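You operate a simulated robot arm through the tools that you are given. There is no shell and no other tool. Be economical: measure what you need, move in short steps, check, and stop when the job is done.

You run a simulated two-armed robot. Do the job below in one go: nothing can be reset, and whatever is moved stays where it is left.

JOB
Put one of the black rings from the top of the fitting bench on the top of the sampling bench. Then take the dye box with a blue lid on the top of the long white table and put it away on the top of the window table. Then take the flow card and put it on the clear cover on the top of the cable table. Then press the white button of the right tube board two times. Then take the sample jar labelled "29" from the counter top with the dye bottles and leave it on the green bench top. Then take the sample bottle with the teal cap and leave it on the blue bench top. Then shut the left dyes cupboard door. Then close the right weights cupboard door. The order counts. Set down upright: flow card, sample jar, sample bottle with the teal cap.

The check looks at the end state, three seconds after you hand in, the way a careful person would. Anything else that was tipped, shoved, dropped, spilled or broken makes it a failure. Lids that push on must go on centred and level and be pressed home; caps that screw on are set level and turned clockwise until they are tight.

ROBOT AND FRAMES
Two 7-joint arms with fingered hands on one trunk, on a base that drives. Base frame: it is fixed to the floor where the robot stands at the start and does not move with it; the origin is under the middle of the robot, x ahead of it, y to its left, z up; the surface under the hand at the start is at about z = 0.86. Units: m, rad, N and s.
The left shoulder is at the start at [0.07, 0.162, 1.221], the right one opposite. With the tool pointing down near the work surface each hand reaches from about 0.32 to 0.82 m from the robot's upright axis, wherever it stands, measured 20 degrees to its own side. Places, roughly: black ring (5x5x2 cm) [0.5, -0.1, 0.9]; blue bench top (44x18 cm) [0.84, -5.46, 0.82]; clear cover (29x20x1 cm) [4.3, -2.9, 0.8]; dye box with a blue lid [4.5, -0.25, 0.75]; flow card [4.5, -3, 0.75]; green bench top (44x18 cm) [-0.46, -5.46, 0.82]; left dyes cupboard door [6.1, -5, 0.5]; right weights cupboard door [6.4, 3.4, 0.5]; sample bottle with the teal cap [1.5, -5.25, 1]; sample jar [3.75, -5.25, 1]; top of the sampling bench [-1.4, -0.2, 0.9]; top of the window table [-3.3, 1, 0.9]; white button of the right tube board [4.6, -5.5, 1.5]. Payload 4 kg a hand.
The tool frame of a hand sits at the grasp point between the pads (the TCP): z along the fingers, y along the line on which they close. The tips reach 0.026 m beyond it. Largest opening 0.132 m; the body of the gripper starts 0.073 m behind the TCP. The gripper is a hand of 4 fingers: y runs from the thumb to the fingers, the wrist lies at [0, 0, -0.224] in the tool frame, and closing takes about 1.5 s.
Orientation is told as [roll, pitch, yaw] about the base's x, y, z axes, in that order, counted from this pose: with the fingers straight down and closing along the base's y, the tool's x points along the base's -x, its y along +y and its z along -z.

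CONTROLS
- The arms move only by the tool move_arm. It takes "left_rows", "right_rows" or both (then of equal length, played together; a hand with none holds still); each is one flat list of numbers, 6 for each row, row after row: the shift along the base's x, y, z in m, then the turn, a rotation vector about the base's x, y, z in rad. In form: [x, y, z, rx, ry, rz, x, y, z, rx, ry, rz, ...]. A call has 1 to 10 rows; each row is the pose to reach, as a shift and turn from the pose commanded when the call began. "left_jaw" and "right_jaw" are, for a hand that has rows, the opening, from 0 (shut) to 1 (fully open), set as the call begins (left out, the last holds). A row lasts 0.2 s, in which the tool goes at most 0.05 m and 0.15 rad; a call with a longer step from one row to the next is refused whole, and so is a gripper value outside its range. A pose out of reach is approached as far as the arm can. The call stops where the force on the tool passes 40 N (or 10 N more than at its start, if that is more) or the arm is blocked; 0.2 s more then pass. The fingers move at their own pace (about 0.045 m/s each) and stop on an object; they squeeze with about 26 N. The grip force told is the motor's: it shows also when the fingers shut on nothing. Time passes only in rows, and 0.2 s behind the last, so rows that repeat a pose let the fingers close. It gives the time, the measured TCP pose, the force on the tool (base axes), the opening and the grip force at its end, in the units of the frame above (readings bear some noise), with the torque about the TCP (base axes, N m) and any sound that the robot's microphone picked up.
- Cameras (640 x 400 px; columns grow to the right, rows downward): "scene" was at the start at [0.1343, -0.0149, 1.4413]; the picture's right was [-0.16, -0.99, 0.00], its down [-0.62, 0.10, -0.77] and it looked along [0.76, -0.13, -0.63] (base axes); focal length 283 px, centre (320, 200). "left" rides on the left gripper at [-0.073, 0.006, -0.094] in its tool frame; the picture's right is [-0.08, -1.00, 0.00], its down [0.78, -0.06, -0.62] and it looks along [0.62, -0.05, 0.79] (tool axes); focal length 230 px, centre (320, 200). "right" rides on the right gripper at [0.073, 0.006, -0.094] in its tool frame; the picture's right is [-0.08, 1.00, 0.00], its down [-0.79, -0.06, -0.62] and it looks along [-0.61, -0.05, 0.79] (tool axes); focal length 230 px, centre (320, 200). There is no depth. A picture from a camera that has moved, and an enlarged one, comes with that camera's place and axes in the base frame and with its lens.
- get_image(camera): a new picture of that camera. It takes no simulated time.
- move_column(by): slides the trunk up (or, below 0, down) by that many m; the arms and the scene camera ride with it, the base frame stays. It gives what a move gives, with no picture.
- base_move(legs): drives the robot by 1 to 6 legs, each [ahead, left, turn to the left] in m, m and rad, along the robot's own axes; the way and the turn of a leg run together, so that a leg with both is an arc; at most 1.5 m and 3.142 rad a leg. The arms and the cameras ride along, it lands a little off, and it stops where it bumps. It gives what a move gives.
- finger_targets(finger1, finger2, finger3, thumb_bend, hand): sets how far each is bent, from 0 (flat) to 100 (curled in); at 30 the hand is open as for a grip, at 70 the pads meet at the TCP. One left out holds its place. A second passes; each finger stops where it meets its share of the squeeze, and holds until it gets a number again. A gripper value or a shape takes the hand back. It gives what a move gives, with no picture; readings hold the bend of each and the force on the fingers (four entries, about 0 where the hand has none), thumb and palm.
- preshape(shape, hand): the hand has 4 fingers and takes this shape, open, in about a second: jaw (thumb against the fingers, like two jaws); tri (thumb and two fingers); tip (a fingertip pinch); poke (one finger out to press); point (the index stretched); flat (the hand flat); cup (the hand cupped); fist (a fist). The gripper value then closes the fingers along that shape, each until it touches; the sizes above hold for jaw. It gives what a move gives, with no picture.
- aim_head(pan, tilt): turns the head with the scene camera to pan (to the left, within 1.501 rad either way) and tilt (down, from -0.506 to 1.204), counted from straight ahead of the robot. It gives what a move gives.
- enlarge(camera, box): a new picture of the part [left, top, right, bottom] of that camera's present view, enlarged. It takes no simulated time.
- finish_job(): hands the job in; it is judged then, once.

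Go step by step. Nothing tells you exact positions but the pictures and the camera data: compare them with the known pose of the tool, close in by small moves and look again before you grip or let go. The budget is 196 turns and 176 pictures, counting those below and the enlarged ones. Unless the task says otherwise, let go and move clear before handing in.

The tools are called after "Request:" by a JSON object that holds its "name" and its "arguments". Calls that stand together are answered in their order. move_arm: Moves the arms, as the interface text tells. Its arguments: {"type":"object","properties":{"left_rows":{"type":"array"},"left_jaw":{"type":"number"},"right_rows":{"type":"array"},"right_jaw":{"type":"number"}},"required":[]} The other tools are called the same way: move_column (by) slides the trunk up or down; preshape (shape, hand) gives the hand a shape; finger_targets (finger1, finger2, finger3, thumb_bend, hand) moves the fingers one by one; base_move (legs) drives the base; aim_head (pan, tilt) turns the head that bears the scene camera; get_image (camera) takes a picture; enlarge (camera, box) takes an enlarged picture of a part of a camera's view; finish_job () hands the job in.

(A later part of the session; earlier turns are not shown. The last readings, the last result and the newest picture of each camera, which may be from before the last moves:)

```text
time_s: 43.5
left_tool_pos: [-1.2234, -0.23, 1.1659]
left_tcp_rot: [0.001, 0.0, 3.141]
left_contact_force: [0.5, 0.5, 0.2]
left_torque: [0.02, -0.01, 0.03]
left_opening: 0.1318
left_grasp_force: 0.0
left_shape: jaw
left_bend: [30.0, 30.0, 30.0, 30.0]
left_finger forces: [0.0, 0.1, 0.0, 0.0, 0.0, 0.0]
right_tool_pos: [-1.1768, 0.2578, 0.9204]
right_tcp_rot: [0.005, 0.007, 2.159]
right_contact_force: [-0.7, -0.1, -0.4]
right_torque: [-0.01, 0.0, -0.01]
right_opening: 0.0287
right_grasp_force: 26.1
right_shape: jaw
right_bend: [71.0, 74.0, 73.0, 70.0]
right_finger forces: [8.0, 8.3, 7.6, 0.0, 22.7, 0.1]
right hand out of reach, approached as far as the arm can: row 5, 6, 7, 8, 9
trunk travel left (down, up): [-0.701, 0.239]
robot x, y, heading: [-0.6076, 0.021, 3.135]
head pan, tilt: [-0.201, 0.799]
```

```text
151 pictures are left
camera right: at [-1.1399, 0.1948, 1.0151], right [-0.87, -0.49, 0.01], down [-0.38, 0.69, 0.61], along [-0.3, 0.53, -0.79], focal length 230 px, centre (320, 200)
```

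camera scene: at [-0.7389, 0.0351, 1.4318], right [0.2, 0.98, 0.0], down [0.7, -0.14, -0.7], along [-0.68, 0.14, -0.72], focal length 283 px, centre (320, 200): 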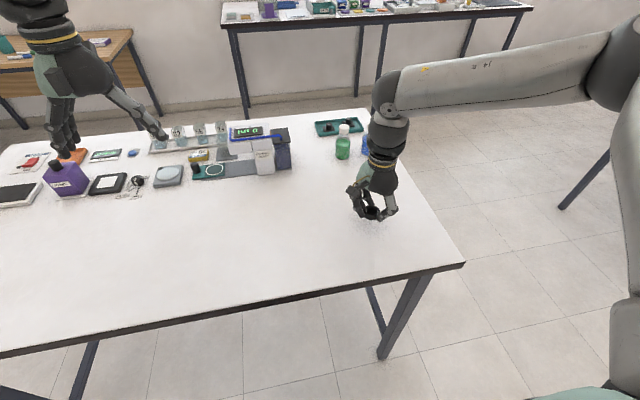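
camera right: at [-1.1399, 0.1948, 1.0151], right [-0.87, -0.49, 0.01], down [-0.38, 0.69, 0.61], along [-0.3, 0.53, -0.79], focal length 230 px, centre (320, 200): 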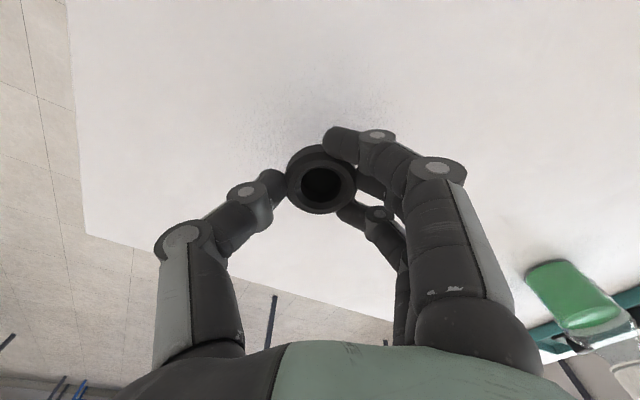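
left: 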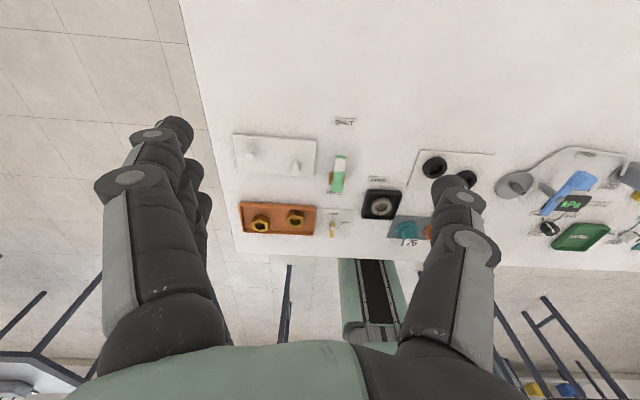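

The ring hangs over empty bench top. I'll lower gently until contact.

Request:
{"name": "move_arm", "arguments": {"right_rows": [0, 0.01, -0.01, 0, 0, 0, 0, 0.02, -0.02, 0, 0, 0, 0, 0.02, -0.026, 0, 0, 0, 0, 0.02, -0.029, 0, 0, 0]}}

```text
time_s: 44.5
left_tool_pos: [-1.2246, -0.23, 1.166]
left_tcp_rot: [-0.001, 0.0, 3.139]
left_contact_force: [-0.9, -0.4, 0.6]
left_torque: [-0.01, -0.02, -0.03]
left_opening: 0.1319
left_grasp_force: 0.0
left_shape: jaw
left_bend: [30.0, 30.0, 30.0, 30.0]
left_finger forces: [0.0, 0.1, 0.0, 0.0, 0.1, 0.0]
right_tool_pos: [-1.1759, 0.2789, 0.8911]
right_tcp_rot: [0.006, 0.009, 2.159]
right_contact_force: [0.8, -0.6, 0.0]
right_torque: [-0.01, -0.01, -0.02]
right_opening: 0.0286
right_grasp_force: 25.3
right_shape: jaw
right_bend: [71.0, 74.0, 73.0, 70.0]
right_finger forces: [8.2, 8.4, 7.6, 0.0, 22.6, 0.0]
trunk travel left (down, up): [-0.701, 0.239]
robot x, y, heading: [-0.6124, 0.0206, 3.14]
head pan, tilt: [-0.201, 0.799]
```

Request:
{"name": "move_arm", "arguments": {"right_rows": [0, 0, -0.002, 0, 0, 0, 0, 0, -0.004, 0, 0, 0, 0, 0, -0.006, 0, 0, 0]}}

Request:
{"name": "get_image", "arguments": {"camera": "right"}}

```text
time_s: 45.4
left_tool_pos: [-1.2255, -0.2292, 1.1658]
left_tcp_rot: [0.001, 0.002, 3.139]
left_contact_force: [0.5, -0.6, -0.2]
left_torque: [0.03, 0.0, -0.01]
left_opening: 0.1319
left_grasp_force: 0.0
left_shape: jaw
left_bend: [30.0, 30.0, 30.0, 30.0]
left_finger forces: [0.1, 0.0, 0.1, 0.1, 0.0, 0.1]
right_tool_pos: [-1.1759, 0.2804, 0.8874]
right_tcp_rot: [0.005, 0.008, 2.16]
right_contact_force: [-0.4, -0.3, 0.4]
right_torque: [0.03, -0.02, 0.01]
right_opening: 0.0286
right_grasp_force: 25.7
right_shape: jaw
right_bend: [71.0, 74.0, 73.0, 70.0]
right_finger forces: [8.2, 8.4, 7.6, 0.0, 22.6, 0.1]
right hand out of reach, approached as far as the arm can: row 2, 3
trunk travel left (down, up): [-0.701, 0.239]
robot x, y, heading: [-0.6115, 0.0179, 3.136]
head pan, tilt: [-0.201, 0.799]
```

```text
150 pictures are left
camera right: at [-1.1395, 0.217, 0.9831], right [-0.87, -0.49, 0.0], down [-0.38, 0.69, 0.61], along [-0.3, 0.53, -0.79], focal length 230 px, centre (320, 200)
```

right: 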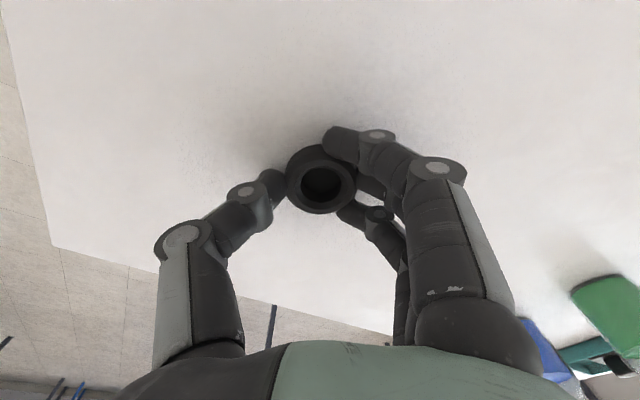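

No contact yet and the reach limit is near, so I'll go a little outward and further down.

Request:
{"name": "move_arm", "arguments": {"right_rows": [0, 0.015, 0, 0, 0, 0, 0, 0.03, -0.003, 0, 0, 0, 0, 0.03, -0.006, 0, 0, 0, 0, 0.03, -0.01, 0, 0, 0, 0, 0.03, -0.014, 0, 0, 0]}}

Request:
{"name": "get_image", "arguments": {"camera": "right"}}

```text
time_s: 46.4
left_tool_pos: [-1.2215, -0.2294, 1.1666]
left_tcp_rot: [-0.002, -0.003, 3.139]
left_contact_force: [-0.6, 0.5, -0.3]
left_torque: [-0.03, 0.01, 0.01]
left_opening: 0.1316
left_grasp_force: 0.1
left_shape: jaw
left_bend: [30.0, 30.0, 30.0, 30.0]
left_finger forces: [0.1, 0.1, 0.0, 0.1, 0.0, 0.0]
right_tool_pos: [-1.177, 0.3088, 0.887]
right_tcp_rot: [0.012, 0.003, 2.158]
right_contact_force: [8.9, -0.6, 24.3]
right_torque: [0.12, -0.34, -0.06]
right_opening: 0.0312
right_grasp_force: 26.0
right_shape: jaw
right_bend: [72.0, 74.0, 73.0, 71.0]
right_finger forces: [11.0, 8.0, 8.5, 0.0, 35.6, 0.0]
trunk travel left (down, up): [-0.701, 0.239]
robot x, y, heading: [-0.613, 0.0208, 3.141]
head pan, tilt: [-0.201, 0.799]
stopped in row 5 (right hand): the force on the tool passed its limit at 44 N (the readings are from after the stop); the commanded pose is now the measured one
```

```text
149 pictures are left
camera right: at [-1.1407, 0.2461, 0.9806], right [-0.87, -0.49, 0.01], down [-0.38, 0.69, 0.61], along [-0.31, 0.53, -0.79], focal length 230 px, centre (320, 200)
```

right: 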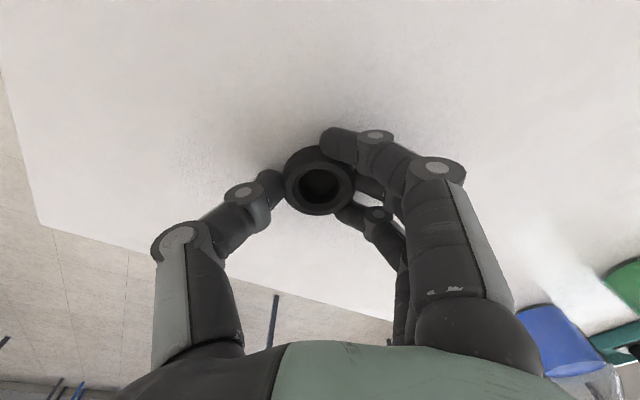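

The ring has touched the bench. I'll release, rise slowly and check.

Request:
{"name": "move_arm", "arguments": {"right_rows": [0, 0, 0.001, 0, 0, 0, 0, 0, 0.001, 0, 0, 0, 0, 0, 0.001, 0, 0, 0, 0, 0, 0.001, 0, 0, 0, 0, 0, 0.001, 0, 0, 0, 0, 0, 0.001, 0, 0, 0, 0, 0, 0.04, 0, 0, 0, 0, 0, 0.08, 0, 0, 0, 0, 0, 0.12, 0, 0, 0], "right_jaw": 1}}

Request:
{"name": "get_image", "arguments": {"camera": "right"}}

```text
time_s: 46.9
left_tool_pos: [-1.2281, -0.2305, 1.1628]
left_tcp_rot: [0.0, 0.003, 3.14]
left_contact_force: [0.4, 1.0, 0.8]
left_torque: [-0.01, -0.08, -0.02]
left_opening: 0.1318
left_grasp_force: 0.0
left_shape: jaw
left_bend: [30.0, 30.0, 30.0, 30.0]
left_finger forces: [0.0, 0.1, 0.1, 0.1, 0.0, 0.1]
right_tool_pos: [-1.1883, 0.3062, 0.8852]
right_tcp_rot: [0.026, -0.001, 2.159]
right_contact_force: [1.0, -1.0, 1.4]
right_torque: [0.07, -0.22, -0.11]
right_opening: 0.1317
right_grasp_force: 0.1
right_shape: jaw
right_bend: [30.0, 30.0, 30.0, 30.0]
right_finger forces: [0.0, 0.0, 0.0, 0.0, 2.4, 0.1]
trunk travel left (down, up): [-0.701, 0.239]
robot x, y, heading: [-0.6098, 0.0185, 3.137]
head pan, tilt: [-0.201, 0.799]
stopped in row 2 (right hand): the force on the tool passed its limit at 43 N (the readings are from after the stop); the commanded pose is now the measured one
```

```text
148 pictures are left
camera right: at [-1.1494, 0.2444, 0.98], right [-0.87, -0.49, 0.03], down [-0.37, 0.7, 0.61], along [-0.32, 0.53, -0.79], focal length 230 px, centre (320, 200)
```

right: 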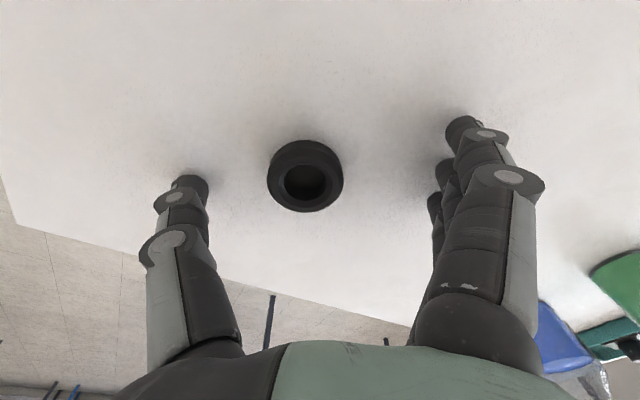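

The ring stands on the sampling bench. I'll rise, back off, strafe into the free corridor at y ≈ 1 and turn to face +x, then look for the way to the long white table.

Request:
{"name": "move_arm", "arguments": {"right_rows": [0, 0, 0.04, 0, 0, 0, 0, 0, 0.08, 0, 0, 0, 0, 0, 0.12, 0, 0, 0, 0, 0, 0.16, 0, 0, 0, 0, 0, 0.2, 0, 0, 0, 0, 0, 0.24, 0, 0, 0, 0.04, 0, 0.27, 0, 0, 0]}}

Request:
{"name": "get_image", "arguments": {"camera": "scene"}}

Request:
{"name": "base_move", "arguments": {"legs": [[-0.25, 0, 0], [0, -1.03, 0], [0, 0, -1.57], [0, 0, -1.57]]}}

Request:
{"name": "aim_head", "arguments": {"pan": 0, "tilt": 0.35}}

Request:
{"name": "get_image", "arguments": {"camera": "scene"}}

```text
time_s: 48.5
left_tool_pos: [-1.2195, -0.2299, 1.168]
left_tcp_rot: [0.0, -0.004, 3.14]
left_contact_force: [-0.1, 0.2, 0.9]
left_torque: [-0.01, 0.01, 0.0]
left_opening: 0.1318
left_grasp_force: 0.0
left_shape: jaw
left_bend: [30.0, 30.0, 30.0, 30.0]
left_finger forces: [0.0, 0.1, 0.0, 0.0, 0.0, 0.1]
right_tool_pos: [-1.1409, 0.3063, 1.1609]
right_tcp_rot: [0.034, -0.004, 2.16]
right_contact_force: [0.8, 0.2, 1.1]
right_torque: [0.0, 0.04, 0.01]
right_opening: 0.1321
right_grasp_force: 0.1
right_shape: jaw
right_bend: [30.0, 30.0, 30.0, 30.0]
right_finger forces: [0.0, 0.1, 0.0, 0.0, 0.1, 0.0]
trunk travel left (down, up): [-0.701, 0.239]
robot x, y, heading: [-0.612, 0.0166, 3.143]
head pan, tilt: [-0.201, 0.799]
```

```text
147 pictures are left
camera scene: at [-0.7344, 0.035, 1.4322], right [0.2, 0.98, 0.0], down [0.7, -0.14, -0.7], along [-0.69, 0.14, -0.71], focal length 283 px, centre (320, 200)
```

scene: 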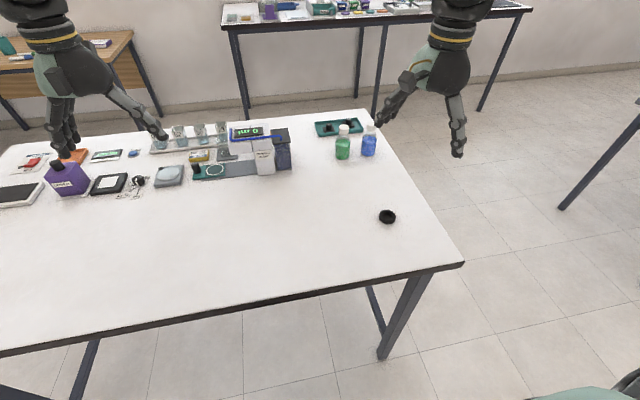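

```text
time_s: 63.0
left_tool_pos: [0.2763, 1.2688, 1.1644]
left_tcp_rot: [0.0, 0.002, -0.05]
left_contact_force: [-0.1, -0.3, -0.5]
left_torque: [-0.01, -0.03, 0.0]
left_opening: 0.1319
left_grasp_force: 0.0
left_shape: jaw
left_bend: [30.0, 30.0, 30.0, 30.0]
left_finger forces: [0.1, 0.1, 0.1, 0.0, 0.0, 0.0]
right_tool_pos: [0.1724, 0.7356, 1.1574]
right_tcp_rot: [0.031, -0.002, -1.028]
right_contact_force: [0.7, -0.6, -0.3]
right_torque: [0.0, -0.03, 0.0]
right_opening: 0.1319
right_grasp_force: 0.0
right_shape: jaw
right_bend: [30.0, 30.0, 30.0, 30.0]
right_finger forces: [0.0, 0.1, 0.0, 0.0, 0.0, 0.0]
trunk travel left (down, up): [-0.701, 0.239]
robot x, y, heading: [-0.3507, 1.0422, -0.049]
head pan, tilt: [-0.201, 0.799]
```

```text
time_s: 63.9
left_tool_pos: [0.2767, 1.2684, 1.164]
left_tcp_rot: [0.0, -0.002, -0.049]
left_contact_force: [0.3, 0.2, 0.4]
left_torque: [0.03, -0.03, -0.01]
left_opening: 0.1321
left_grasp_force: 0.0
left_shape: jaw
left_bend: [30.0, 30.0, 30.0, 30.0]
left_finger forces: [0.0, 0.1, 0.1, 0.0, 0.0, 0.0]
right_tool_pos: [0.1723, 0.7369, 1.1592]
right_tcp_rot: [0.029, -0.003, -1.03]
right_contact_force: [0.0, 0.1, -0.4]
right_torque: [-0.01, 0.0, -0.01]
right_opening: 0.1318
right_grasp_force: 0.0
right_shape: jaw
right_bend: [30.0, 30.0, 30.0, 30.0]
right_finger forces: [0.0, 0.1, 0.0, 0.1, 0.1, 0.0]
trunk travel left (down, up): [-0.701, 0.239]
robot x, y, heading: [-0.3501, 1.0436, -0.05]
head pan, tilt: [0.0, 0.351]
```

```text
146 pictures are left
camera scene: at [-0.206, 1.0402, 1.4713], right [-0.05, -1.0, 0.0], down [-0.34, 0.02, -0.94], along [0.94, -0.05, -0.34], focal length 283 px, centre (320, 200)
```

scene: 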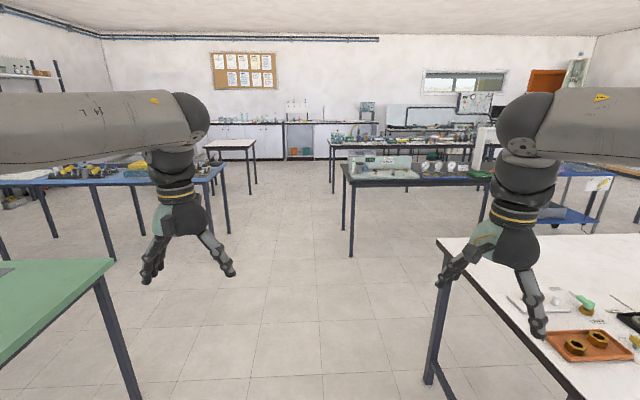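

The ring is placed and the corridor ahead at y ≈ 1.05 is free up to the long table at x ≈ 4. I'll drive down it and look toward the table.

Request:
{"name": "base_move", "arguments": {"legs": [[0, 0, 0.05], [1.5, 0.0, 0], [1.5, 0, 0], [0.4, 0, 0]]}}

Request:
{"name": "aim_head", "arguments": {"pan": -0.7, "tilt": 0.5}}

Request:
{"name": "get_image", "arguments": {"camera": "scene"}}

```text
time_s: 80.6
left_tool_pos: [3.6037, 1.2662, 1.165]
left_tcp_rot: [0.001, 0.002, 0.008]
left_contact_force: [0.0, 0.2, 0.0]
left_torque: [0.02, 0.0, 0.02]
left_opening: 0.1321
left_grasp_force: 0.1
left_shape: jaw
left_bend: [30.0, 30.0, 30.0, 30.0]
left_finger forces: [0.1, 0.0, 0.0, 0.0, 0.0, 0.0]
right_tool_pos: [3.5292, 0.7299, 1.1592]
right_tcp_rot: [0.03, -0.002, -0.973]
right_contact_force: [-0.9, -0.4, -0.1]
right_torque: [0.01, 0.01, 0.0]
right_opening: 0.132
right_grasp_force: 0.1
right_shape: jaw
right_bend: [30.0, 30.0, 30.0, 30.0]
right_finger forces: [0.0, 0.1, 0.0, 0.0, 0.0, 0.0]
trunk travel left (down, up): [-0.701, 0.239]
robot x, y, heading: [2.9906, 1.012, 0.005]
head pan, tilt: [0.0, 0.351]
```

```text
time_s: 81.6
left_tool_pos: [3.6037, 1.2659, 1.165]
left_tcp_rot: [0.001, -0.002, 0.007]
left_contact_force: [0.3, 0.8, -1.0]
left_torque: [0.0, 0.01, 0.01]
left_opening: 0.1319
left_grasp_force: 0.0
left_shape: jaw
left_bend: [30.0, 30.0, 30.0, 30.0]
left_finger forces: [0.0, 0.0, 0.0, 0.0, 0.0, 0.0]
right_tool_pos: [3.5302, 0.7276, 1.1585]
right_tcp_rot: [0.031, -0.002, -0.973]
right_contact_force: [0.7, -1.2, 0.3]
right_torque: [-0.01, 0.01, -0.02]
right_opening: 0.1319
right_grasp_force: 0.1
right_shape: jaw
right_bend: [30.0, 30.0, 30.0, 30.0]
right_finger forces: [0.1, 0.0, 0.0, 0.1, 0.0, 0.0]
trunk travel left (down, up): [-0.701, 0.239]
robot x, y, heading: [2.9892, 1.0126, 0.005]
head pan, tilt: [-0.7, 0.499]
```

```text
145 pictures are left
camera scene: at [3.1103, 0.9525, 1.4578], right [-0.64, -0.77, 0.0], down [-0.37, 0.31, -0.88], along [0.68, -0.56, -0.48], focal length 283 px, centre (320, 200)
```

scene: 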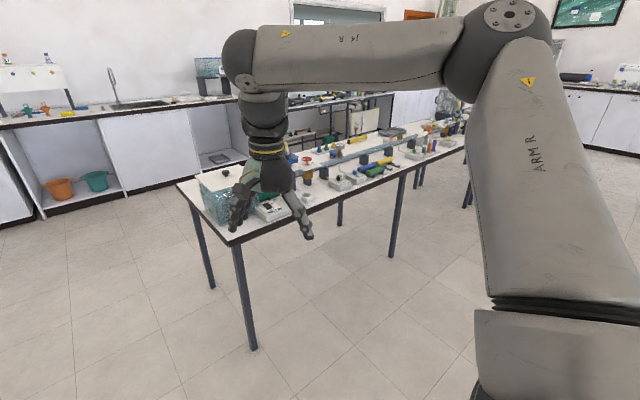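

The long white table spans x 4.05–4.78, y 0.64 to -1.25. I'll drive along its near side toward the dye box.

Request:
{"name": "base_move", "arguments": {"legs": [[0.42, 0, 0], [0, -1.05, 0]]}}

Request:
{"name": "aim_head", "arguments": {"pan": 0, "tilt": 0.6}}

Request:
{"name": "get_image", "arguments": {"camera": "scene"}}

```text
time_s: 89.2
left_tool_pos: [4.0299, 0.2196, 1.1655]
left_tcp_rot: [0.001, 0.0, 0.011]
left_contact_force: [0.0, -0.4, -0.1]
left_torque: [-0.01, 0.04, 0.0]
left_opening: 0.1319
left_grasp_force: 0.0
left_shape: jaw
left_bend: [30.0, 30.0, 30.0, 30.0]
left_finger forces: [0.0, 0.0, 0.0, 0.0, 0.1, 0.0]
right_tool_pos: [3.9591, -0.3174, 1.1592]
right_tcp_rot: [0.031, -0.002, -0.967]
right_contact_force: [0.3, -0.2, 0.1]
right_torque: [0.0, 0.02, -0.04]
right_opening: 0.1322
right_grasp_force: 0.0
right_shape: jaw
right_bend: [30.0, 30.0, 30.0, 30.0]
right_finger forces: [0.1, 0.1, 0.0, 0.1, 0.0, 0.0]
trunk travel left (down, up): [-0.701, 0.239]
robot x, y, heading: [3.4207, -0.0388, 0.014]
head pan, tilt: [-0.7, 0.499]
```

```text
time_s: 90.3
left_tool_pos: [4.0293, 0.2211, 1.1664]
left_tcp_rot: [0.001, 0.0, 0.014]
left_contact_force: [0.9, 0.5, -0.4]
left_torque: [0.03, -0.06, 0.01]
left_opening: 0.132
left_grasp_force: 0.1
left_shape: jaw
left_bend: [30.0, 30.0, 30.0, 30.0]
left_finger forces: [0.0, 0.1, 0.0, 0.1, 0.0, 0.0]
right_tool_pos: [3.9595, -0.3168, 1.1575]
right_tcp_rot: [0.03, -0.003, -0.966]
right_contact_force: [0.5, 0.2, -0.4]
right_torque: [0.04, 0.0, 0.03]
right_opening: 0.1321
right_grasp_force: 0.1
right_shape: jaw
right_bend: [30.0, 30.0, 30.0, 30.0]
right_finger forces: [0.1, 0.0, 0.0, 0.1, 0.0, 0.0]
trunk travel left (down, up): [-0.701, 0.239]
robot x, y, heading: [3.4184, -0.0422, 0.012]
head pan, tilt: [0.0, 0.6]
```

```text
144 pictures are left
camera scene: at [3.5569, -0.0379, 1.4486], right [0.01, -1.0, 0.0], down [-0.56, -0.01, -0.82], along [0.82, 0.01, -0.57], focal length 283 px, centre (320, 200)
```

scene: 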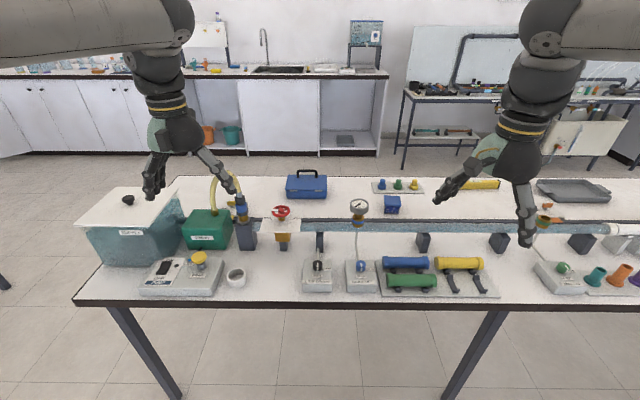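

I'll enlarge the middle of the table to identify the dye box.

Request:
{"name": "enlarge", "arguments": {"camera": "scene", "box": [270, 150, 470, 275]}}

Request:
{"name": "enlarge", "arguments": {"camera": "scene", "box": [440, 150, 640, 275]}}

```text
3.20 times, centred on (370, 212) of scene
camera zoom: at [3.5569, -0.0379, 1.4486], right [0.01, -1.0, 0.0], down [-0.56, -0.01, -0.82], along [0.82, 0.01, -0.57], focal length 906 px, centre (160, 160)
```

zoom: 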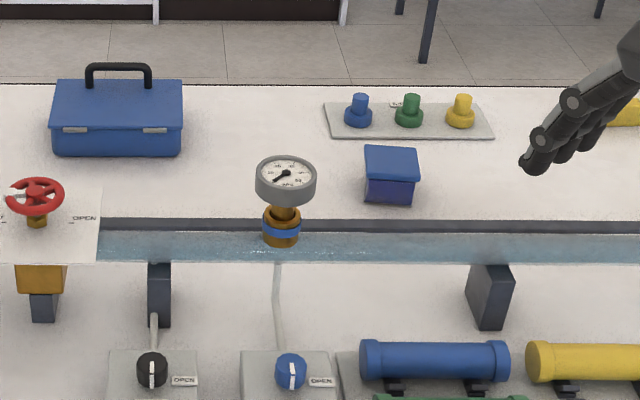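

```text
3.20 times, centred on (540, 212) of scene
camera zoom: at [3.5569, -0.0379, 1.4486], right [0.01, -1.0, 0.0], down [-0.56, -0.01, -0.82], along [0.82, 0.01, -0.57], focal length 906 px, centre (-384, 160)
```

zoom: 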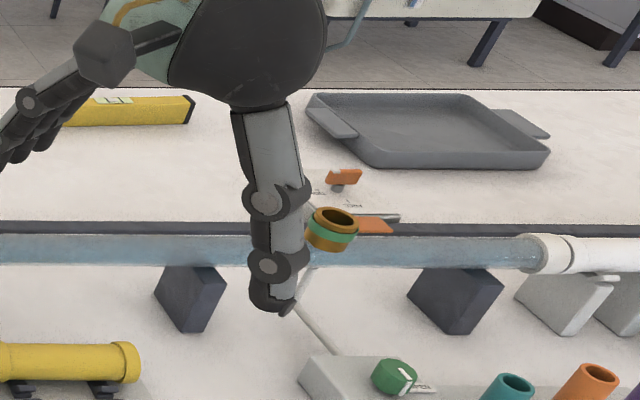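

The dye box is the small dark-blue box with a blue lid at about (4.49, -0.315), behind the glass pipe. I'll retract the left hand a bit, drive forward to be in reach and look with the right hand camera.

Request:
{"name": "move_arm", "arguments": {"left_rows": [-0.04, 0, 0.02, 0, 0, 0, -0.08, 0, 0.04, 0, 0, 0, -0.12, 0.0, 0.06, 0, 0, 0, -0.16, 0.0, 0.08, 0, 0, 0, -0.2, 0.0, 0.1, 0, 0, 0], "right_rows": [0, 0, 0.01, 0, 0, 0.14, 0, 0, 0.02, 0, 0, 0.28, 0, 0, 0.02, 0, 0, 0.42, 0, 0, 0.02, 0, 0, 0.56, 0, 0, 0.02, 0, 0, 0.7]}}

Request:
{"name": "base_move", "arguments": {"legs": [[0.32, -0.02, -0.015]]}}

Request:
{"name": "get_image", "arguments": {"camera": "right"}}

Request:
{"name": "get_image", "arguments": {"camera": "scene"}}

```text
time_s: 91.5
left_tool_pos: [3.8261, 0.2193, 1.2651]
left_tcp_rot: [-0.001, -0.002, 0.015]
left_contact_force: [-0.3, 0.6, 1.4]
left_torque: [-0.02, 0.0, 0.02]
left_opening: 0.132
left_grasp_force: 0.0
left_shape: jaw
left_bend: [30.0, 30.0, 30.0, 30.0]
left_finger forces: [0.0, 0.0, 0.0, 0.0, 0.0, 0.1]
right_tool_pos: [3.9567, -0.317, 1.1806]
right_tcp_rot: [0.03, -0.004, -0.265]
right_contact_force: [0.0, -1.2, 0.2]
right_torque: [0.02, -0.02, 0.03]
right_opening: 0.1321
right_grasp_force: 0.1
right_shape: jaw
right_bend: [30.0, 30.0, 30.0, 30.0]
right_finger forces: [0.0, 0.1, 0.0, 0.1, 0.0, 0.0]
trunk travel left (down, up): [-0.701, 0.239]
robot x, y, heading: [3.4211, -0.0372, 0.007]
head pan, tilt: [0.0, 0.6]
```

```text
time_s: 93.7
left_tool_pos: [4.1497, 0.2002, 1.2643]
left_tcp_rot: [-0.001, -0.001, 0.004]
left_contact_force: [0.6, 0.3, 0.4]
left_torque: [-0.02, 0.01, 0.04]
left_opening: 0.1317
left_grasp_force: 0.1
left_shape: jaw
left_bend: [30.0, 30.0, 30.0, 30.0]
left_finger forces: [0.0, 0.0, 0.1, 0.0, 0.0, 0.0]
right_tool_pos: [4.2754, -0.3389, 1.1795]
right_tcp_rot: [0.029, -0.003, -0.276]
right_contact_force: [0.4, -0.1, -0.6]
right_torque: [0.01, 0.04, 0.03]
right_opening: 0.132
right_grasp_force: 0.0
right_shape: jaw
right_bend: [30.0, 30.0, 30.0, 30.0]
right_finger forces: [0.1, 0.0, 0.1, 0.0, 0.0, 0.1]
trunk travel left (down, up): [-0.701, 0.239]
robot x, y, heading: [3.7353, -0.0549, 0.005]
head pan, tilt: [0.0, 0.6]
```

```text
141 pictures are left
camera right: at [4.2053, -0.3164, 1.2734], right [0.35, 0.94, 0.03], down [0.73, -0.29, 0.62], along [0.59, -0.19, -0.79], focal length 230 px, centre (320, 200)
```

right: 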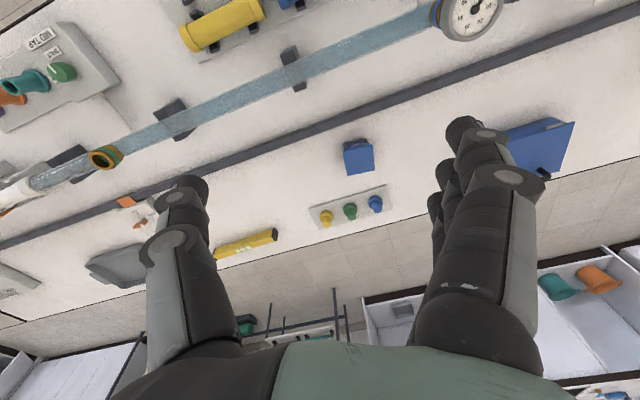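

```text
140 pictures are left
camera scene: at [3.8746, -0.0561, 1.4488], right [0.0, -1.0, 0.0], down [-0.56, 0.0, -0.83], along [0.83, 0.0, -0.56], focal length 283 px, centre (320, 200)
```

scene: 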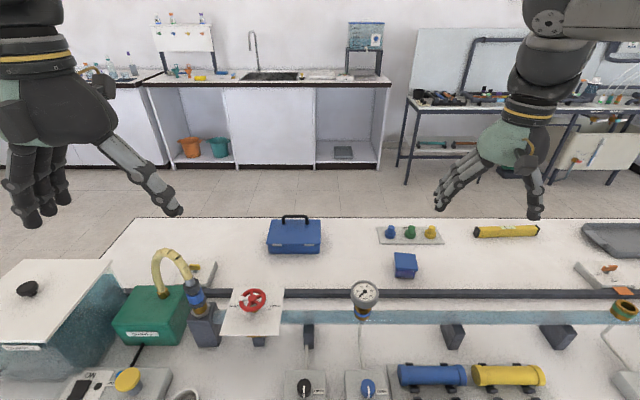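

The dye box shows at roughly (4.48, -0.31). I'll bring the right hand above it with yaw 0 at a safe height and look again.

Request:
{"name": "move_arm", "arguments": {"right_rows": [0.04, 0.006, 0, 0, 0, 0.07, 0.08, 0.012, 0, -0.01, 0, 0.14, 0.12, 0.018, -0.01, -0.02, 0, 0.2, 0.16, 0.024, -0.03, -0.03, 0, 0.24, 0.195, 0.03, -0.05, -0.03, 0, 0.276, 0.2, 0.03, -0.1, -0.03, 0, 0.276, 0.2, 0.03, -0.15, -0.03, 0, 0.276]}}

Request:
{"name": "get_image", "arguments": {"camera": "right"}}

Request:
{"name": "get_image", "arguments": {"camera": "scene"}}

```text
refused: row 6 steps farther than a row can; nothing moved
```

```text
139 pictures are left
camera right: at [4.2053, -0.3164, 1.2734], right [0.35, 0.94, 0.03], down [0.73, -0.29, 0.62], along [0.59, -0.19, -0.79], focal length 230 px, centre (320, 200)
```

right: 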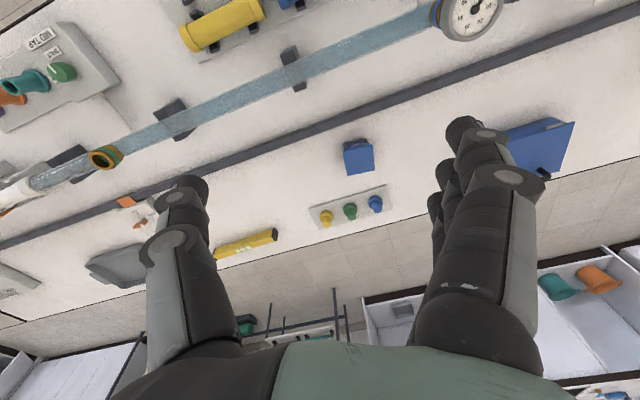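

```text
138 pictures are left
camera scene: at [3.8746, -0.0561, 1.4488], right [0.0, -1.0, 0.0], down [-0.56, 0.0, -0.83], along [0.83, 0.0, -0.56], focal length 283 px, centre (320, 200)
```

scene: 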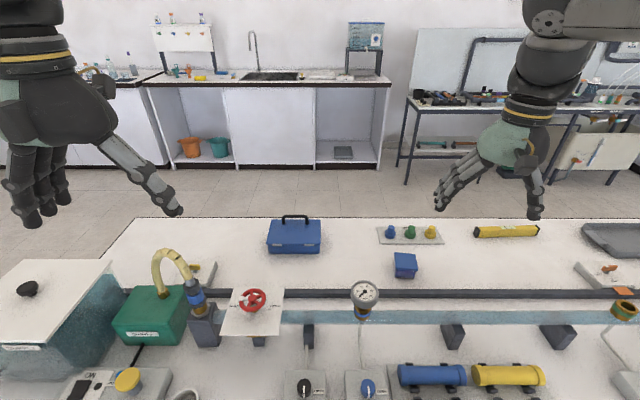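

The step was too long, so I'll resend it with shorter rows.

Request:
{"name": "move_arm", "arguments": {"right_rows": [0.04, 0.006, 0, 0, 0, 0.07, 0.08, 0.012, 0, -0.01, 0, 0.14, 0.12, 0.018, -0.01, -0.02, 0, 0.2, 0.16, 0.024, -0.025, -0.03, 0, 0.24, 0.195, 0.03, -0.04, -0.03, 0, 0.276, 0.2, 0.03, -0.08, -0.03, 0, 0.276, 0.2, 0.03, -0.12, -0.03, 0, 0.276, 0.2, 0.03, -0.16, -0.03, 0, 0.276]}}

Request:
{"name": "get_image", "arguments": {"camera": "right"}}

Request:
{"name": "get_image", "arguments": {"camera": "scene"}}

```text
time_s: 95.5
left_tool_pos: [4.1514, 0.1988, 1.2655]
left_tcp_rot: [0.0, 0.0, 0.005]
left_contact_force: [-0.5, -0.9, 0.1]
left_torque: [0.01, 0.01, 0.01]
left_opening: 0.1319
left_grasp_force: 0.0
left_shape: jaw
left_bend: [30.0, 30.0, 30.0, 30.0]
left_finger forces: [0.0, 0.1, 0.1, 0.0, 0.1, 0.1]
right_tool_pos: [4.3671, -0.3517, 1.0204]
right_tcp_rot: [0.003, -0.013, -0.001]
right_contact_force: [-0.1, 0.1, -0.1]
right_torque: [-0.01, -0.01, 0.01]
right_opening: 0.1321
right_grasp_force: 0.1
right_shape: jaw
right_bend: [30.0, 30.0, 30.0, 30.0]
right_finger forces: [0.0, 0.1, 0.1, 0.1, 0.0, 0.0]
right hand out of reach, approached as far as the arm can: row 1, 2, 3, 4, 5, 6, 7, 8
trunk travel left (down, up): [-0.701, 0.239]
robot x, y, heading: [3.7367, -0.0547, 0.0]
head pan, tilt: [0.0, 0.6]
```

```text
137 pictures are left
camera right: at [4.2941, -0.3467, 1.114], right [0.08, 1.0, 0.01], down [0.78, -0.06, 0.63], along [0.63, -0.04, -0.78], focal length 230 px, centre (320, 200)
```

right: 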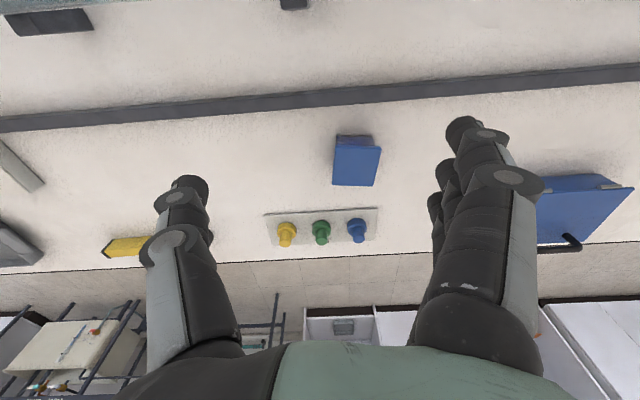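

```text
136 pictures are left
camera scene: at [3.8766, -0.0565, 1.4486], right [0.0, -1.0, 0.0], down [-0.57, 0.0, -0.82], along [0.82, 0.0, -0.57], focal length 283 px, centre (320, 200)
```

scene: 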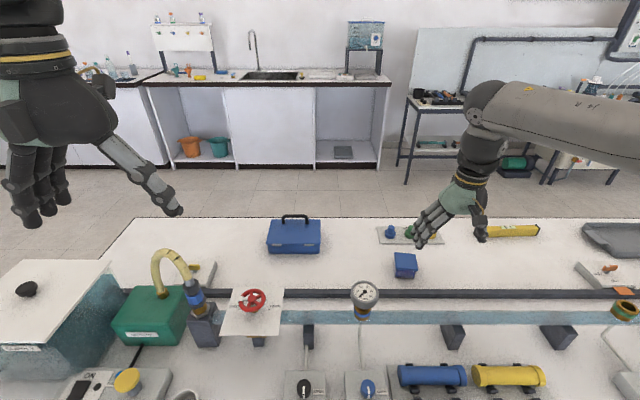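

The box is at about (4.475, -0.305), but the arm falls short because the shoulder is high for this lower table. I'll lift the hand, lower the trunk 0.12 m and nudge the base forward slightly.

Request:
{"name": "move_arm", "arguments": {"right_rows": [0, 0, 0.045, 0, 0, 0, 0, 0, 0.09, 0, 0, 0, 0, 0, 0.12, 0, 0, 0]}}

Request:
{"name": "move_column", "arguments": {"by": -0.13}}

Request:
{"name": "base_move", "arguments": {"legs": [[0.03, 0, 0]]}}

Request:
{"name": "move_arm", "arguments": {"right_rows": [0.035, 0.015, 0, 0, 0, 0, 0.07, 0.03, -0.01, 0, 0, 0, 0.08, 0.045, -0.03, 0, 0, 0, 0.08, 0.045, -0.06, 0, 0, 0]}}

Request:
{"name": "get_image", "arguments": {"camera": "right"}}

```text
time_s: 96.2
left_tool_pos: [4.1512, 0.1993, 1.2653]
left_tcp_rot: [0.0, 0.0, 0.003]
left_contact_force: [0.1, 0.1, 0.4]
left_torque: [-0.01, 0.01, 0.02]
left_opening: 0.1319
left_grasp_force: 0.0
left_shape: jaw
left_bend: [30.0, 30.0, 30.0, 30.0]
left_finger forces: [0.0, 0.0, 0.0, 0.0, 0.0, 0.0]
right_tool_pos: [4.3322, -0.3678, 1.1168]
right_tcp_rot: [0.006, -0.017, 0.0]
right_contact_force: [-0.4, -0.5, -0.1]
right_torque: [0.0, -0.02, 0.01]
right_opening: 0.1321
right_grasp_force: 0.0
right_shape: jaw
right_bend: [30.0, 30.0, 30.0, 30.0]
right_finger forces: [0.0, 0.0, 0.1, 0.0, 0.0, 0.0]
right hand out of reach, approached as far as the arm can: row 1, 2, 3
trunk travel left (down, up): [-0.701, 0.239]
robot x, y, heading: [3.7352, -0.0533, 0.005]
head pan, tilt: [0.0, 0.6]
```

```text
time_s: 97.8
left_tool_pos: [4.1511, 0.1993, 1.1353]
left_tcp_rot: [-0.002, -0.001, 0.006]
left_contact_force: [-0.8, -0.4, -0.3]
left_torque: [-0.02, 0.0, 0.0]
left_opening: 0.1319
left_grasp_force: 0.0
left_shape: jaw
left_bend: [30.0, 30.0, 30.0, 30.0]
left_finger forces: [0.1, 0.0, 0.1, 0.0, 0.0, 0.0]
right_tool_pos: [4.3327, -0.366, 0.9869]
right_tcp_rot: [0.006, -0.015, -0.002]
right_contact_force: [0.0, 0.4, 0.6]
right_torque: [-0.02, -0.02, 0.02]
right_opening: 0.1318
right_grasp_force: 0.1
right_shape: jaw
right_bend: [30.0, 30.0, 30.0, 30.0]
right_finger forces: [0.0, 0.0, 0.1, 0.0, 0.0, 0.1]
trunk travel left (down, up): [-0.571, 0.369]
robot x, y, heading: [3.737, -0.0515, 0.002]
head pan, tilt: [0.0, 0.6]
```

```text
time_s: 98.7
left_tool_pos: [4.1773, 0.1994, 1.1368]
left_tcp_rot: [0.0, -0.004, 0.002]
left_contact_force: [-0.4, 1.4, -0.1]
left_torque: [0.01, -0.04, 0.0]
left_opening: 0.132
left_grasp_force: 0.1
left_shape: jaw
left_bend: [30.0, 30.0, 30.0, 30.0]
left_finger forces: [0.0, 0.1, 0.0, 0.0, 0.1, 0.0]
right_tool_pos: [4.3601, -0.3673, 0.9891]
right_tcp_rot: [0.005, -0.019, 0.0]
right_contact_force: [-0.7, -0.8, 0.4]
right_torque: [0.0, -0.03, -0.02]
right_opening: 0.1319
right_grasp_force: 0.0
right_shape: jaw
right_bend: [30.0, 30.0, 30.0, 30.0]
right_finger forces: [0.0, 0.1, 0.0, 0.1, 0.0, 0.0]
trunk travel left (down, up): [-0.571, 0.369]
robot x, y, heading: [3.7677, -0.0595, 0.002]
head pan, tilt: [0.0, 0.6]
```

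```text
time_s: 99.7
left_tool_pos: [4.1813, 0.1984, 1.1342]
left_tcp_rot: [0.0, 0.0, 0.003]
left_contact_force: [0.4, 0.1, -0.3]
left_torque: [0.02, 0.03, 0.02]
left_opening: 0.1318
left_grasp_force: 0.1
left_shape: jaw
left_bend: [30.0, 30.0, 30.0, 30.0]
left_finger forces: [0.0, 0.1, 0.1, 0.0, 0.1, 0.0]
right_tool_pos: [4.3904, -0.3426, 0.9123]
right_tcp_rot: [0.013, -0.026, 0.0]
right_contact_force: [0.0, 0.3, -0.7]
right_torque: [0.0, 0.02, 0.01]
right_opening: 0.1322
right_grasp_force: 0.0
right_shape: jaw
right_bend: [30.0, 30.0, 30.0, 30.0]
right_finger forces: [0.0, 0.0, 0.0, 0.0, 0.1, 0.0]
right hand out of reach, approached as far as the arm can: row 1, 2, 3, 4
trunk travel left (down, up): [-0.571, 0.369]
robot x, y, heading: [3.7663, -0.0526, 0.001]
head pan, tilt: [0.0, 0.6]
```

```text
135 pictures are left
camera right: at [4.3164, -0.3384, 1.0059], right [0.08, 1.0, 0.01], down [0.77, -0.07, 0.64], along [0.63, -0.04, -0.77], focal length 230 px, centre (320, 200)
```

right: 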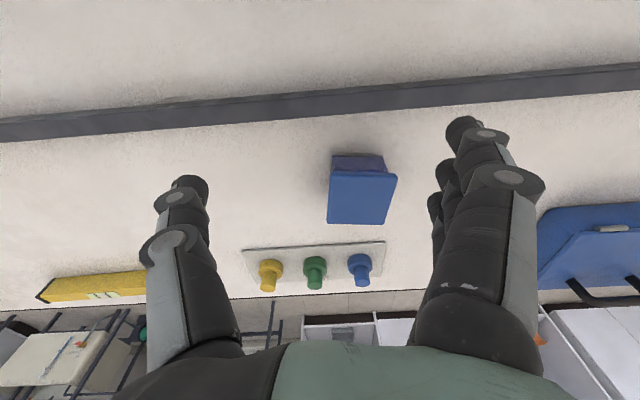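

Lower relative height gives this arm more forward reach (wrist limit), so lowering the trunk was counterproductive. I'll raise it back and then reach forward while descending.

Request:
{"name": "move_column", "arguments": {"by": 0.11}}

Request:
{"name": "move_arm", "arguments": {"right_rows": [0.02, 0.01, -0.04, 0, 0, 0, 0.045, 0.02, -0.08, 0, 0, 0, 0.07, 0.03, -0.11, 0, 0, 0, 0.09, 0.04, -0.14, 0, 0, 0]}}

Request:
{"name": "get_image", "arguments": {"camera": "right"}}

```text
time_s: 101.1
left_tool_pos: [4.1812, 0.1985, 1.2462]
left_tcp_rot: [0.0, 0.001, 0.003]
left_contact_force: [0.3, -0.2, -0.2]
left_torque: [0.03, 0.02, 0.0]
left_opening: 0.132
left_grasp_force: 0.1
left_shape: jaw
left_bend: [30.0, 30.0, 30.0, 30.0]
left_finger forces: [0.1, 0.1, 0.0, 0.0, 0.0, 0.1]
right_tool_pos: [4.3914, -0.3434, 1.0243]
right_tcp_rot: [0.012, -0.026, 0.0]
right_contact_force: [0.4, 0.9, -0.6]
right_torque: [0.02, 0.01, -0.01]
right_opening: 0.132
right_grasp_force: 0.0
right_shape: jaw
right_bend: [30.0, 30.0, 30.0, 30.0]
right_finger forces: [0.0, 0.0, 0.0, 0.0, 0.0, 0.1]
trunk travel left (down, up): [-0.681, 0.259]
robot x, y, heading: [3.7676, -0.0547, 0.001]
head pan, tilt: [0.0, 0.6]
```

```text
time_s: 102.1
left_tool_pos: [4.181, 0.1994, 1.2447]
left_tcp_rot: [-0.002, 0.001, 0.004]
left_contact_force: [0.8, 0.0, -0.2]
left_torque: [0.01, 0.01, 0.05]
left_opening: 0.1319
left_grasp_force: 0.0
left_shape: jaw
left_bend: [30.0, 30.0, 30.0, 30.0]
left_finger forces: [0.0, 0.0, 0.0, 0.1, 0.0, 0.1]
right_tool_pos: [4.3903, -0.3464, 0.9247]
right_tcp_rot: [0.012, -0.028, 0.0]
right_contact_force: [0.2, -0.4, -0.7]
right_torque: [-0.02, -0.01, -0.04]
right_opening: 0.1316
right_grasp_force: 0.0
right_shape: jaw
right_bend: [30.0, 30.0, 30.0, 30.0]
right_finger forces: [0.0, 0.0, 0.0, 0.0, 0.0, 0.0]
right hand out of reach, approached as far as the arm can: row 1, 2, 3, 4
trunk travel left (down, up): [-0.681, 0.259]
robot x, y, heading: [3.7665, -0.0563, 0.007]
head pan, tilt: [0.0, 0.6]
```

```text
134 pictures are left
camera right: at [4.3146, -0.342, 1.016], right [0.08, 1.0, 0.01], down [0.77, -0.07, 0.64], along [0.64, -0.04, -0.77], focal length 230 px, centre (320, 200)
```

right: 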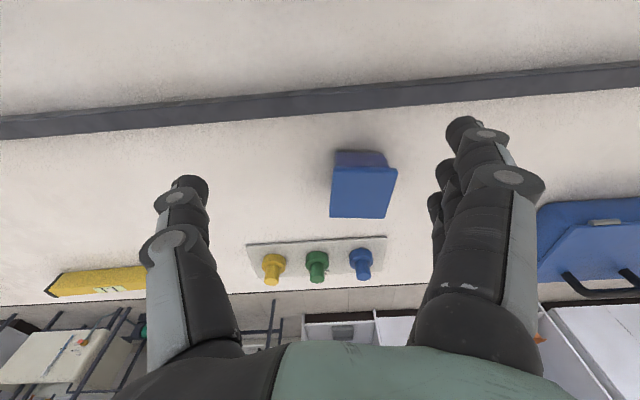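

The box is rotated about -0.2 rad. I'll try turning the hand to match while reaching forward, and see whether the reach improves.

Request:
{"name": "move_arm", "arguments": {"right_rows": [-0.02, 0.0, 0.04, 0, 0.0, -0.1, -0.02, 0.0, 0.06, 0, 0.03, -0.2, 0.02, 0.01, 0.06, 0, 0.03, -0.25, 0.06, 0.02, 0.04, 0, 0.03, -0.25, 0.09, 0.03, 0.02, 0, 0.03, -0.25]}}

Request:
{"name": "get_image", "arguments": {"camera": "scene"}}

```text
time_s: 103.3
left_tool_pos: [4.1806, 0.198, 1.2447]
left_tcp_rot: [0.0, 0.0, 0.002]
left_contact_force: [-0.5, 0.0, 0.5]
left_torque: [-0.03, 0.05, -0.02]
left_opening: 0.1319
left_grasp_force: 0.1
left_shape: jaw
left_bend: [30.0, 30.0, 30.0, 30.0]
left_finger forces: [0.0, 0.1, 0.1, 0.1, 0.0, 0.1]
right_tool_pos: [4.3942, -0.3541, 0.9601]
right_tcp_rot: [0.012, -0.002, -0.249]
right_contact_force: [0.1, 0.9, 0.4]
right_torque: [-0.01, 0.04, 0.01]
right_opening: 0.1319
right_grasp_force: 0.1
right_shape: jaw
right_bend: [30.0, 30.0, 30.0, 30.0]
right_finger forces: [0.1, 0.0, 0.0, 0.0, 0.0, 0.0]
right hand out of reach, approached as far as the arm can: row 3, 4, 5
trunk travel left (down, up): [-0.681, 0.259]
robot x, y, heading: [3.7658, -0.0561, 0.0]
head pan, tilt: [0.0, 0.6]
```

```text
133 pictures are left
camera scene: at [3.9061, -0.0562, 1.4285], right [0.0, -1.0, 0.0], down [-0.57, 0.0, -0.82], along [0.82, 0.0, -0.57], focal length 283 px, centre (320, 200)
```

scene: 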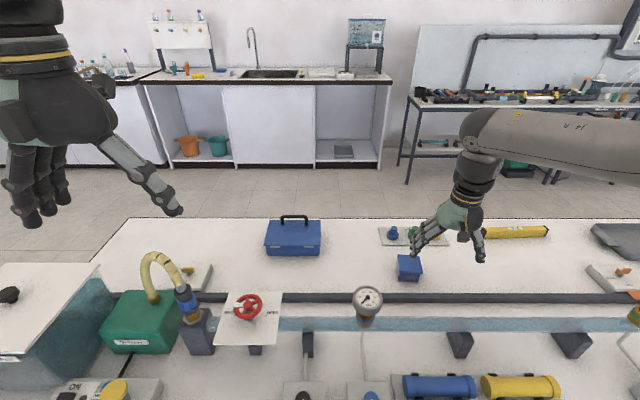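

The elbow is swung out. I'll test whether reaching more to the right side gives more forward reach.

Request:
{"name": "move_arm", "arguments": {"right_rows": [0.01, -0.045, 0, 0, 0, 0, 0.03, -0.085, 0, 0, 0, 0, 0.07, -0.1, 0, 0, 0, 0, 0.11, -0.1, 0, 0, 0, 0]}}

Request:
{"name": "move_arm", "arguments": {"right_rows": [0.0, 0, -0.04, 0, 0, 0, 0.0, 0, -0.08, 0, 0, 0, 0.04, 0, -0.1, 0, 0, 0]}}

```text
time_s: 104.3
left_tool_pos: [4.1797, 0.199, 1.2451]
left_tcp_rot: [0.001, 0.0, 0.004]
left_contact_force: [0.2, 0.9, 0.3]
left_torque: [-0.04, -0.04, 0.0]
left_opening: 0.1317
left_grasp_force: 0.1
left_shape: jaw
left_bend: [30.0, 30.0, 30.0, 30.0]
left_finger forces: [0.0, 0.0, 0.0, 0.0, 0.1, 0.0]
right_tool_pos: [4.4151, -0.4497, 0.9634]
right_tcp_rot: [0.008, 0.001, -0.251]
right_contact_force: [-0.1, 0.7, 0.5]
right_torque: [-0.01, -0.04, 0.01]
right_opening: 0.1319
right_grasp_force: 0.0
right_shape: jaw
right_bend: [30.0, 30.0, 30.0, 30.0]
right_finger forces: [0.1, 0.1, 0.0, 0.1, 0.0, 0.0]
right hand out of reach, approached as far as the arm can: row 2, 3, 4
trunk travel left (down, up): [-0.681, 0.259]
robot x, y, heading: [3.7681, -0.0541, 0.001]
head pan, tilt: [0.0, 0.6]
```

```text
time_s: 105.1
left_tool_pos: [4.1794, 0.1983, 1.2448]
left_tcp_rot: [0.001, 0.0, 0.005]
left_contact_force: [0.0, -0.4, -0.3]
left_torque: [-0.02, 0.0, -0.03]
left_opening: 0.1321
left_grasp_force: 0.1
left_shape: jaw
left_bend: [30.0, 30.0, 30.0, 30.0]
left_finger forces: [0.1, 0.0, 0.0, 0.1, 0.0, 0.0]
right_tool_pos: [4.4015, -0.4529, 0.8898]
right_tcp_rot: [0.009, 0.0, -0.247]
right_contact_force: [0.0, -0.6, -0.7]
right_torque: [0.01, 0.01, 0.0]
right_opening: 0.1321
right_grasp_force: 0.0
right_shape: jaw
right_bend: [30.0, 30.0, 30.0, 30.0]
right_finger forces: [0.1, 0.0, 0.1, 0.1, 0.0, 0.0]
right hand out of reach, approached as far as the arm can: row 1, 2, 3
trunk travel left (down, up): [-0.681, 0.259]
robot x, y, heading: [3.7646, -0.0577, 0.003]
head pan, tilt: [0.0, 0.6]
```

Reach grows toward the right side. I'll raise the hand and turn the base left 0.4 rad so the box lies at that better angle.

Request:
{"name": "move_arm", "arguments": {"right_rows": [-0.02, 0, 0.045, 0, 0, 0, -0.03, 0, 0.09, 0, 0, 0, -0.05, 0, 0.13, 0, 0, 0, -0.05, 0, 0.17, 0, 0, 0]}}

Request:
{"name": "base_move", "arguments": {"legs": [[0, 0, 0.4]]}}

Request:
{"name": "get_image", "arguments": {"camera": "right"}}

```text
time_s: 106.1
left_tool_pos: [4.1795, 0.2007, 1.244]
left_tcp_rot: [-0.003, -0.002, 0.002]
left_contact_force: [0.4, -0.6, -0.3]
left_torque: [-0.05, -0.03, 0.05]
left_opening: 0.1318
left_grasp_force: 0.1
left_shape: jaw
left_bend: [30.0, 30.0, 30.0, 30.0]
left_finger forces: [0.0, 0.0, 0.1, 0.0, 0.0, 0.1]
right_tool_pos: [4.3502, -0.4542, 1.0599]
right_tcp_rot: [0.007, 0.004, -0.25]
right_contact_force: [1.1, 0.2, 0.3]
right_torque: [0.0, 0.0, 0.04]
right_opening: 0.1317
right_grasp_force: 0.1
right_shape: jaw
right_bend: [30.0, 30.0, 30.0, 30.0]
right_finger forces: [0.1, 0.0, 0.1, 0.0, 0.1, 0.0]
trunk travel left (down, up): [-0.681, 0.259]
robot x, y, heading: [3.7674, -0.0546, 0.003]
head pan, tilt: [0.0, 0.6]
```

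```text
time_s: 107.7
left_tool_pos: [4.0463, 0.3427, 1.2448]
left_tcp_rot: [0.002, -0.001, 0.41]
left_contact_force: [0.3, 0.6, 0.4]
left_torque: [0.02, 0.01, 0.02]
left_opening: 0.1318
left_grasp_force: 0.0
left_shape: jaw
left_bend: [30.0, 30.0, 30.0, 30.0]
left_finger forces: [0.0, 0.0, 0.0, 0.1, 0.0, 0.0]
right_tool_pos: [4.4611, -0.1923, 1.0595]
right_tcp_rot: [0.007, 0.002, 0.155]
right_contact_force: [0.1, -0.1, -0.5]
right_torque: [-0.02, -0.03, -0.03]
right_opening: 0.1318
right_grasp_force: 0.0
right_shape: jaw
right_bend: [30.0, 30.0, 30.0, 30.0]
right_finger forces: [0.0, 0.0, 0.0, 0.0, 0.1, 0.0]
trunk travel left (down, up): [-0.681, 0.259]
robot x, y, heading: [3.7683, -0.0582, 0.411]
head pan, tilt: [0.0, 0.6]
```

```text
132 pictures are left
camera right: at [4.39, -0.1984, 1.1533], right [-0.08, 1.0, 0.01], down [0.79, 0.06, 0.61], along [0.61, 0.05, -0.79], focal length 230 px, centre (320, 200)
```

right: 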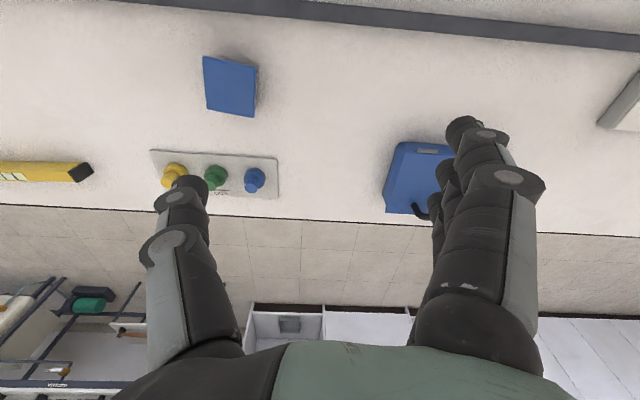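

The box is at (4.473, -0.317) with a yaw of about -0.2. I'll move above it now.

Request:
{"name": "move_arm", "arguments": {"right_rows": [0.003, -0.03, -0.01, 0, 0, -0.1, 0.006, -0.06, -0.02, 0, 0, -0.2, 0.009, -0.09, -0.04, 0, 0, -0.3, 0.014, -0.123, -0.07, 0, 0, -0.355, 0.014, -0.123, -0.11, 0, 0, -0.355, 0.014, -0.123, -0.15, 0, 0, -0.355]}}

Request:
{"name": "get_image", "arguments": {"camera": "right"}}

Request:
{"name": "get_image", "arguments": {"camera": "scene"}}

```text
time_s: 109.1
left_tool_pos: [4.0468, 0.3417, 1.2446]
left_tcp_rot: [0.0, 0.0, 0.409]
left_contact_force: [-0.3, 0.1, 0.5]
left_torque: [0.0, 0.0, -0.02]
left_opening: 0.1318
left_grasp_force: 0.2
left_shape: jaw
left_bend: [30.0, 30.0, 30.0, 30.0]
left_finger forces: [0.0, 0.1, 0.1, 0.0, 0.0, 0.0]
right_tool_pos: [4.4748, -0.3153, 0.9082]
right_tcp_rot: [0.007, 0.006, -0.198]
right_contact_force: [-0.3, 1.2, -0.7]
right_torque: [-0.01, 0.03, 0.02]
right_opening: 0.132
right_grasp_force: 0.2
right_shape: jaw
right_bend: [30.0, 30.0, 30.0, 30.0]
right_finger forces: [0.1, 0.1, 0.0, 0.0, 0.1, 0.0]
trunk travel left (down, up): [-0.681, 0.259]
robot x, y, heading: [3.7661, -0.0543, 0.405]
head pan, tilt: [0.0, 0.6]
```

```text
131 pictures are left
camera right: at [4.406, -0.2954, 1.0021], right [0.27, 0.96, 0.01], down [0.76, -0.22, 0.61], along [0.59, -0.16, -0.79], focal length 230 px, centre (320, 200)
```

right: 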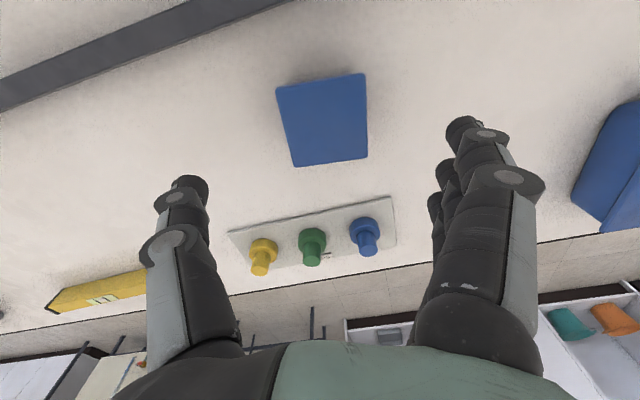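

```text
130 pictures are left
camera scene: at [3.8948, -0.0016, 1.4286], right [0.4, -0.92, 0.0], down [-0.52, -0.22, -0.82], along [0.76, 0.33, -0.57], focal length 283 px, centre (320, 200)
```

scene: 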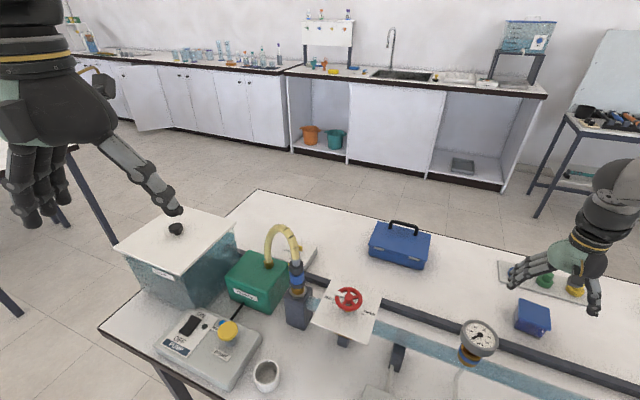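

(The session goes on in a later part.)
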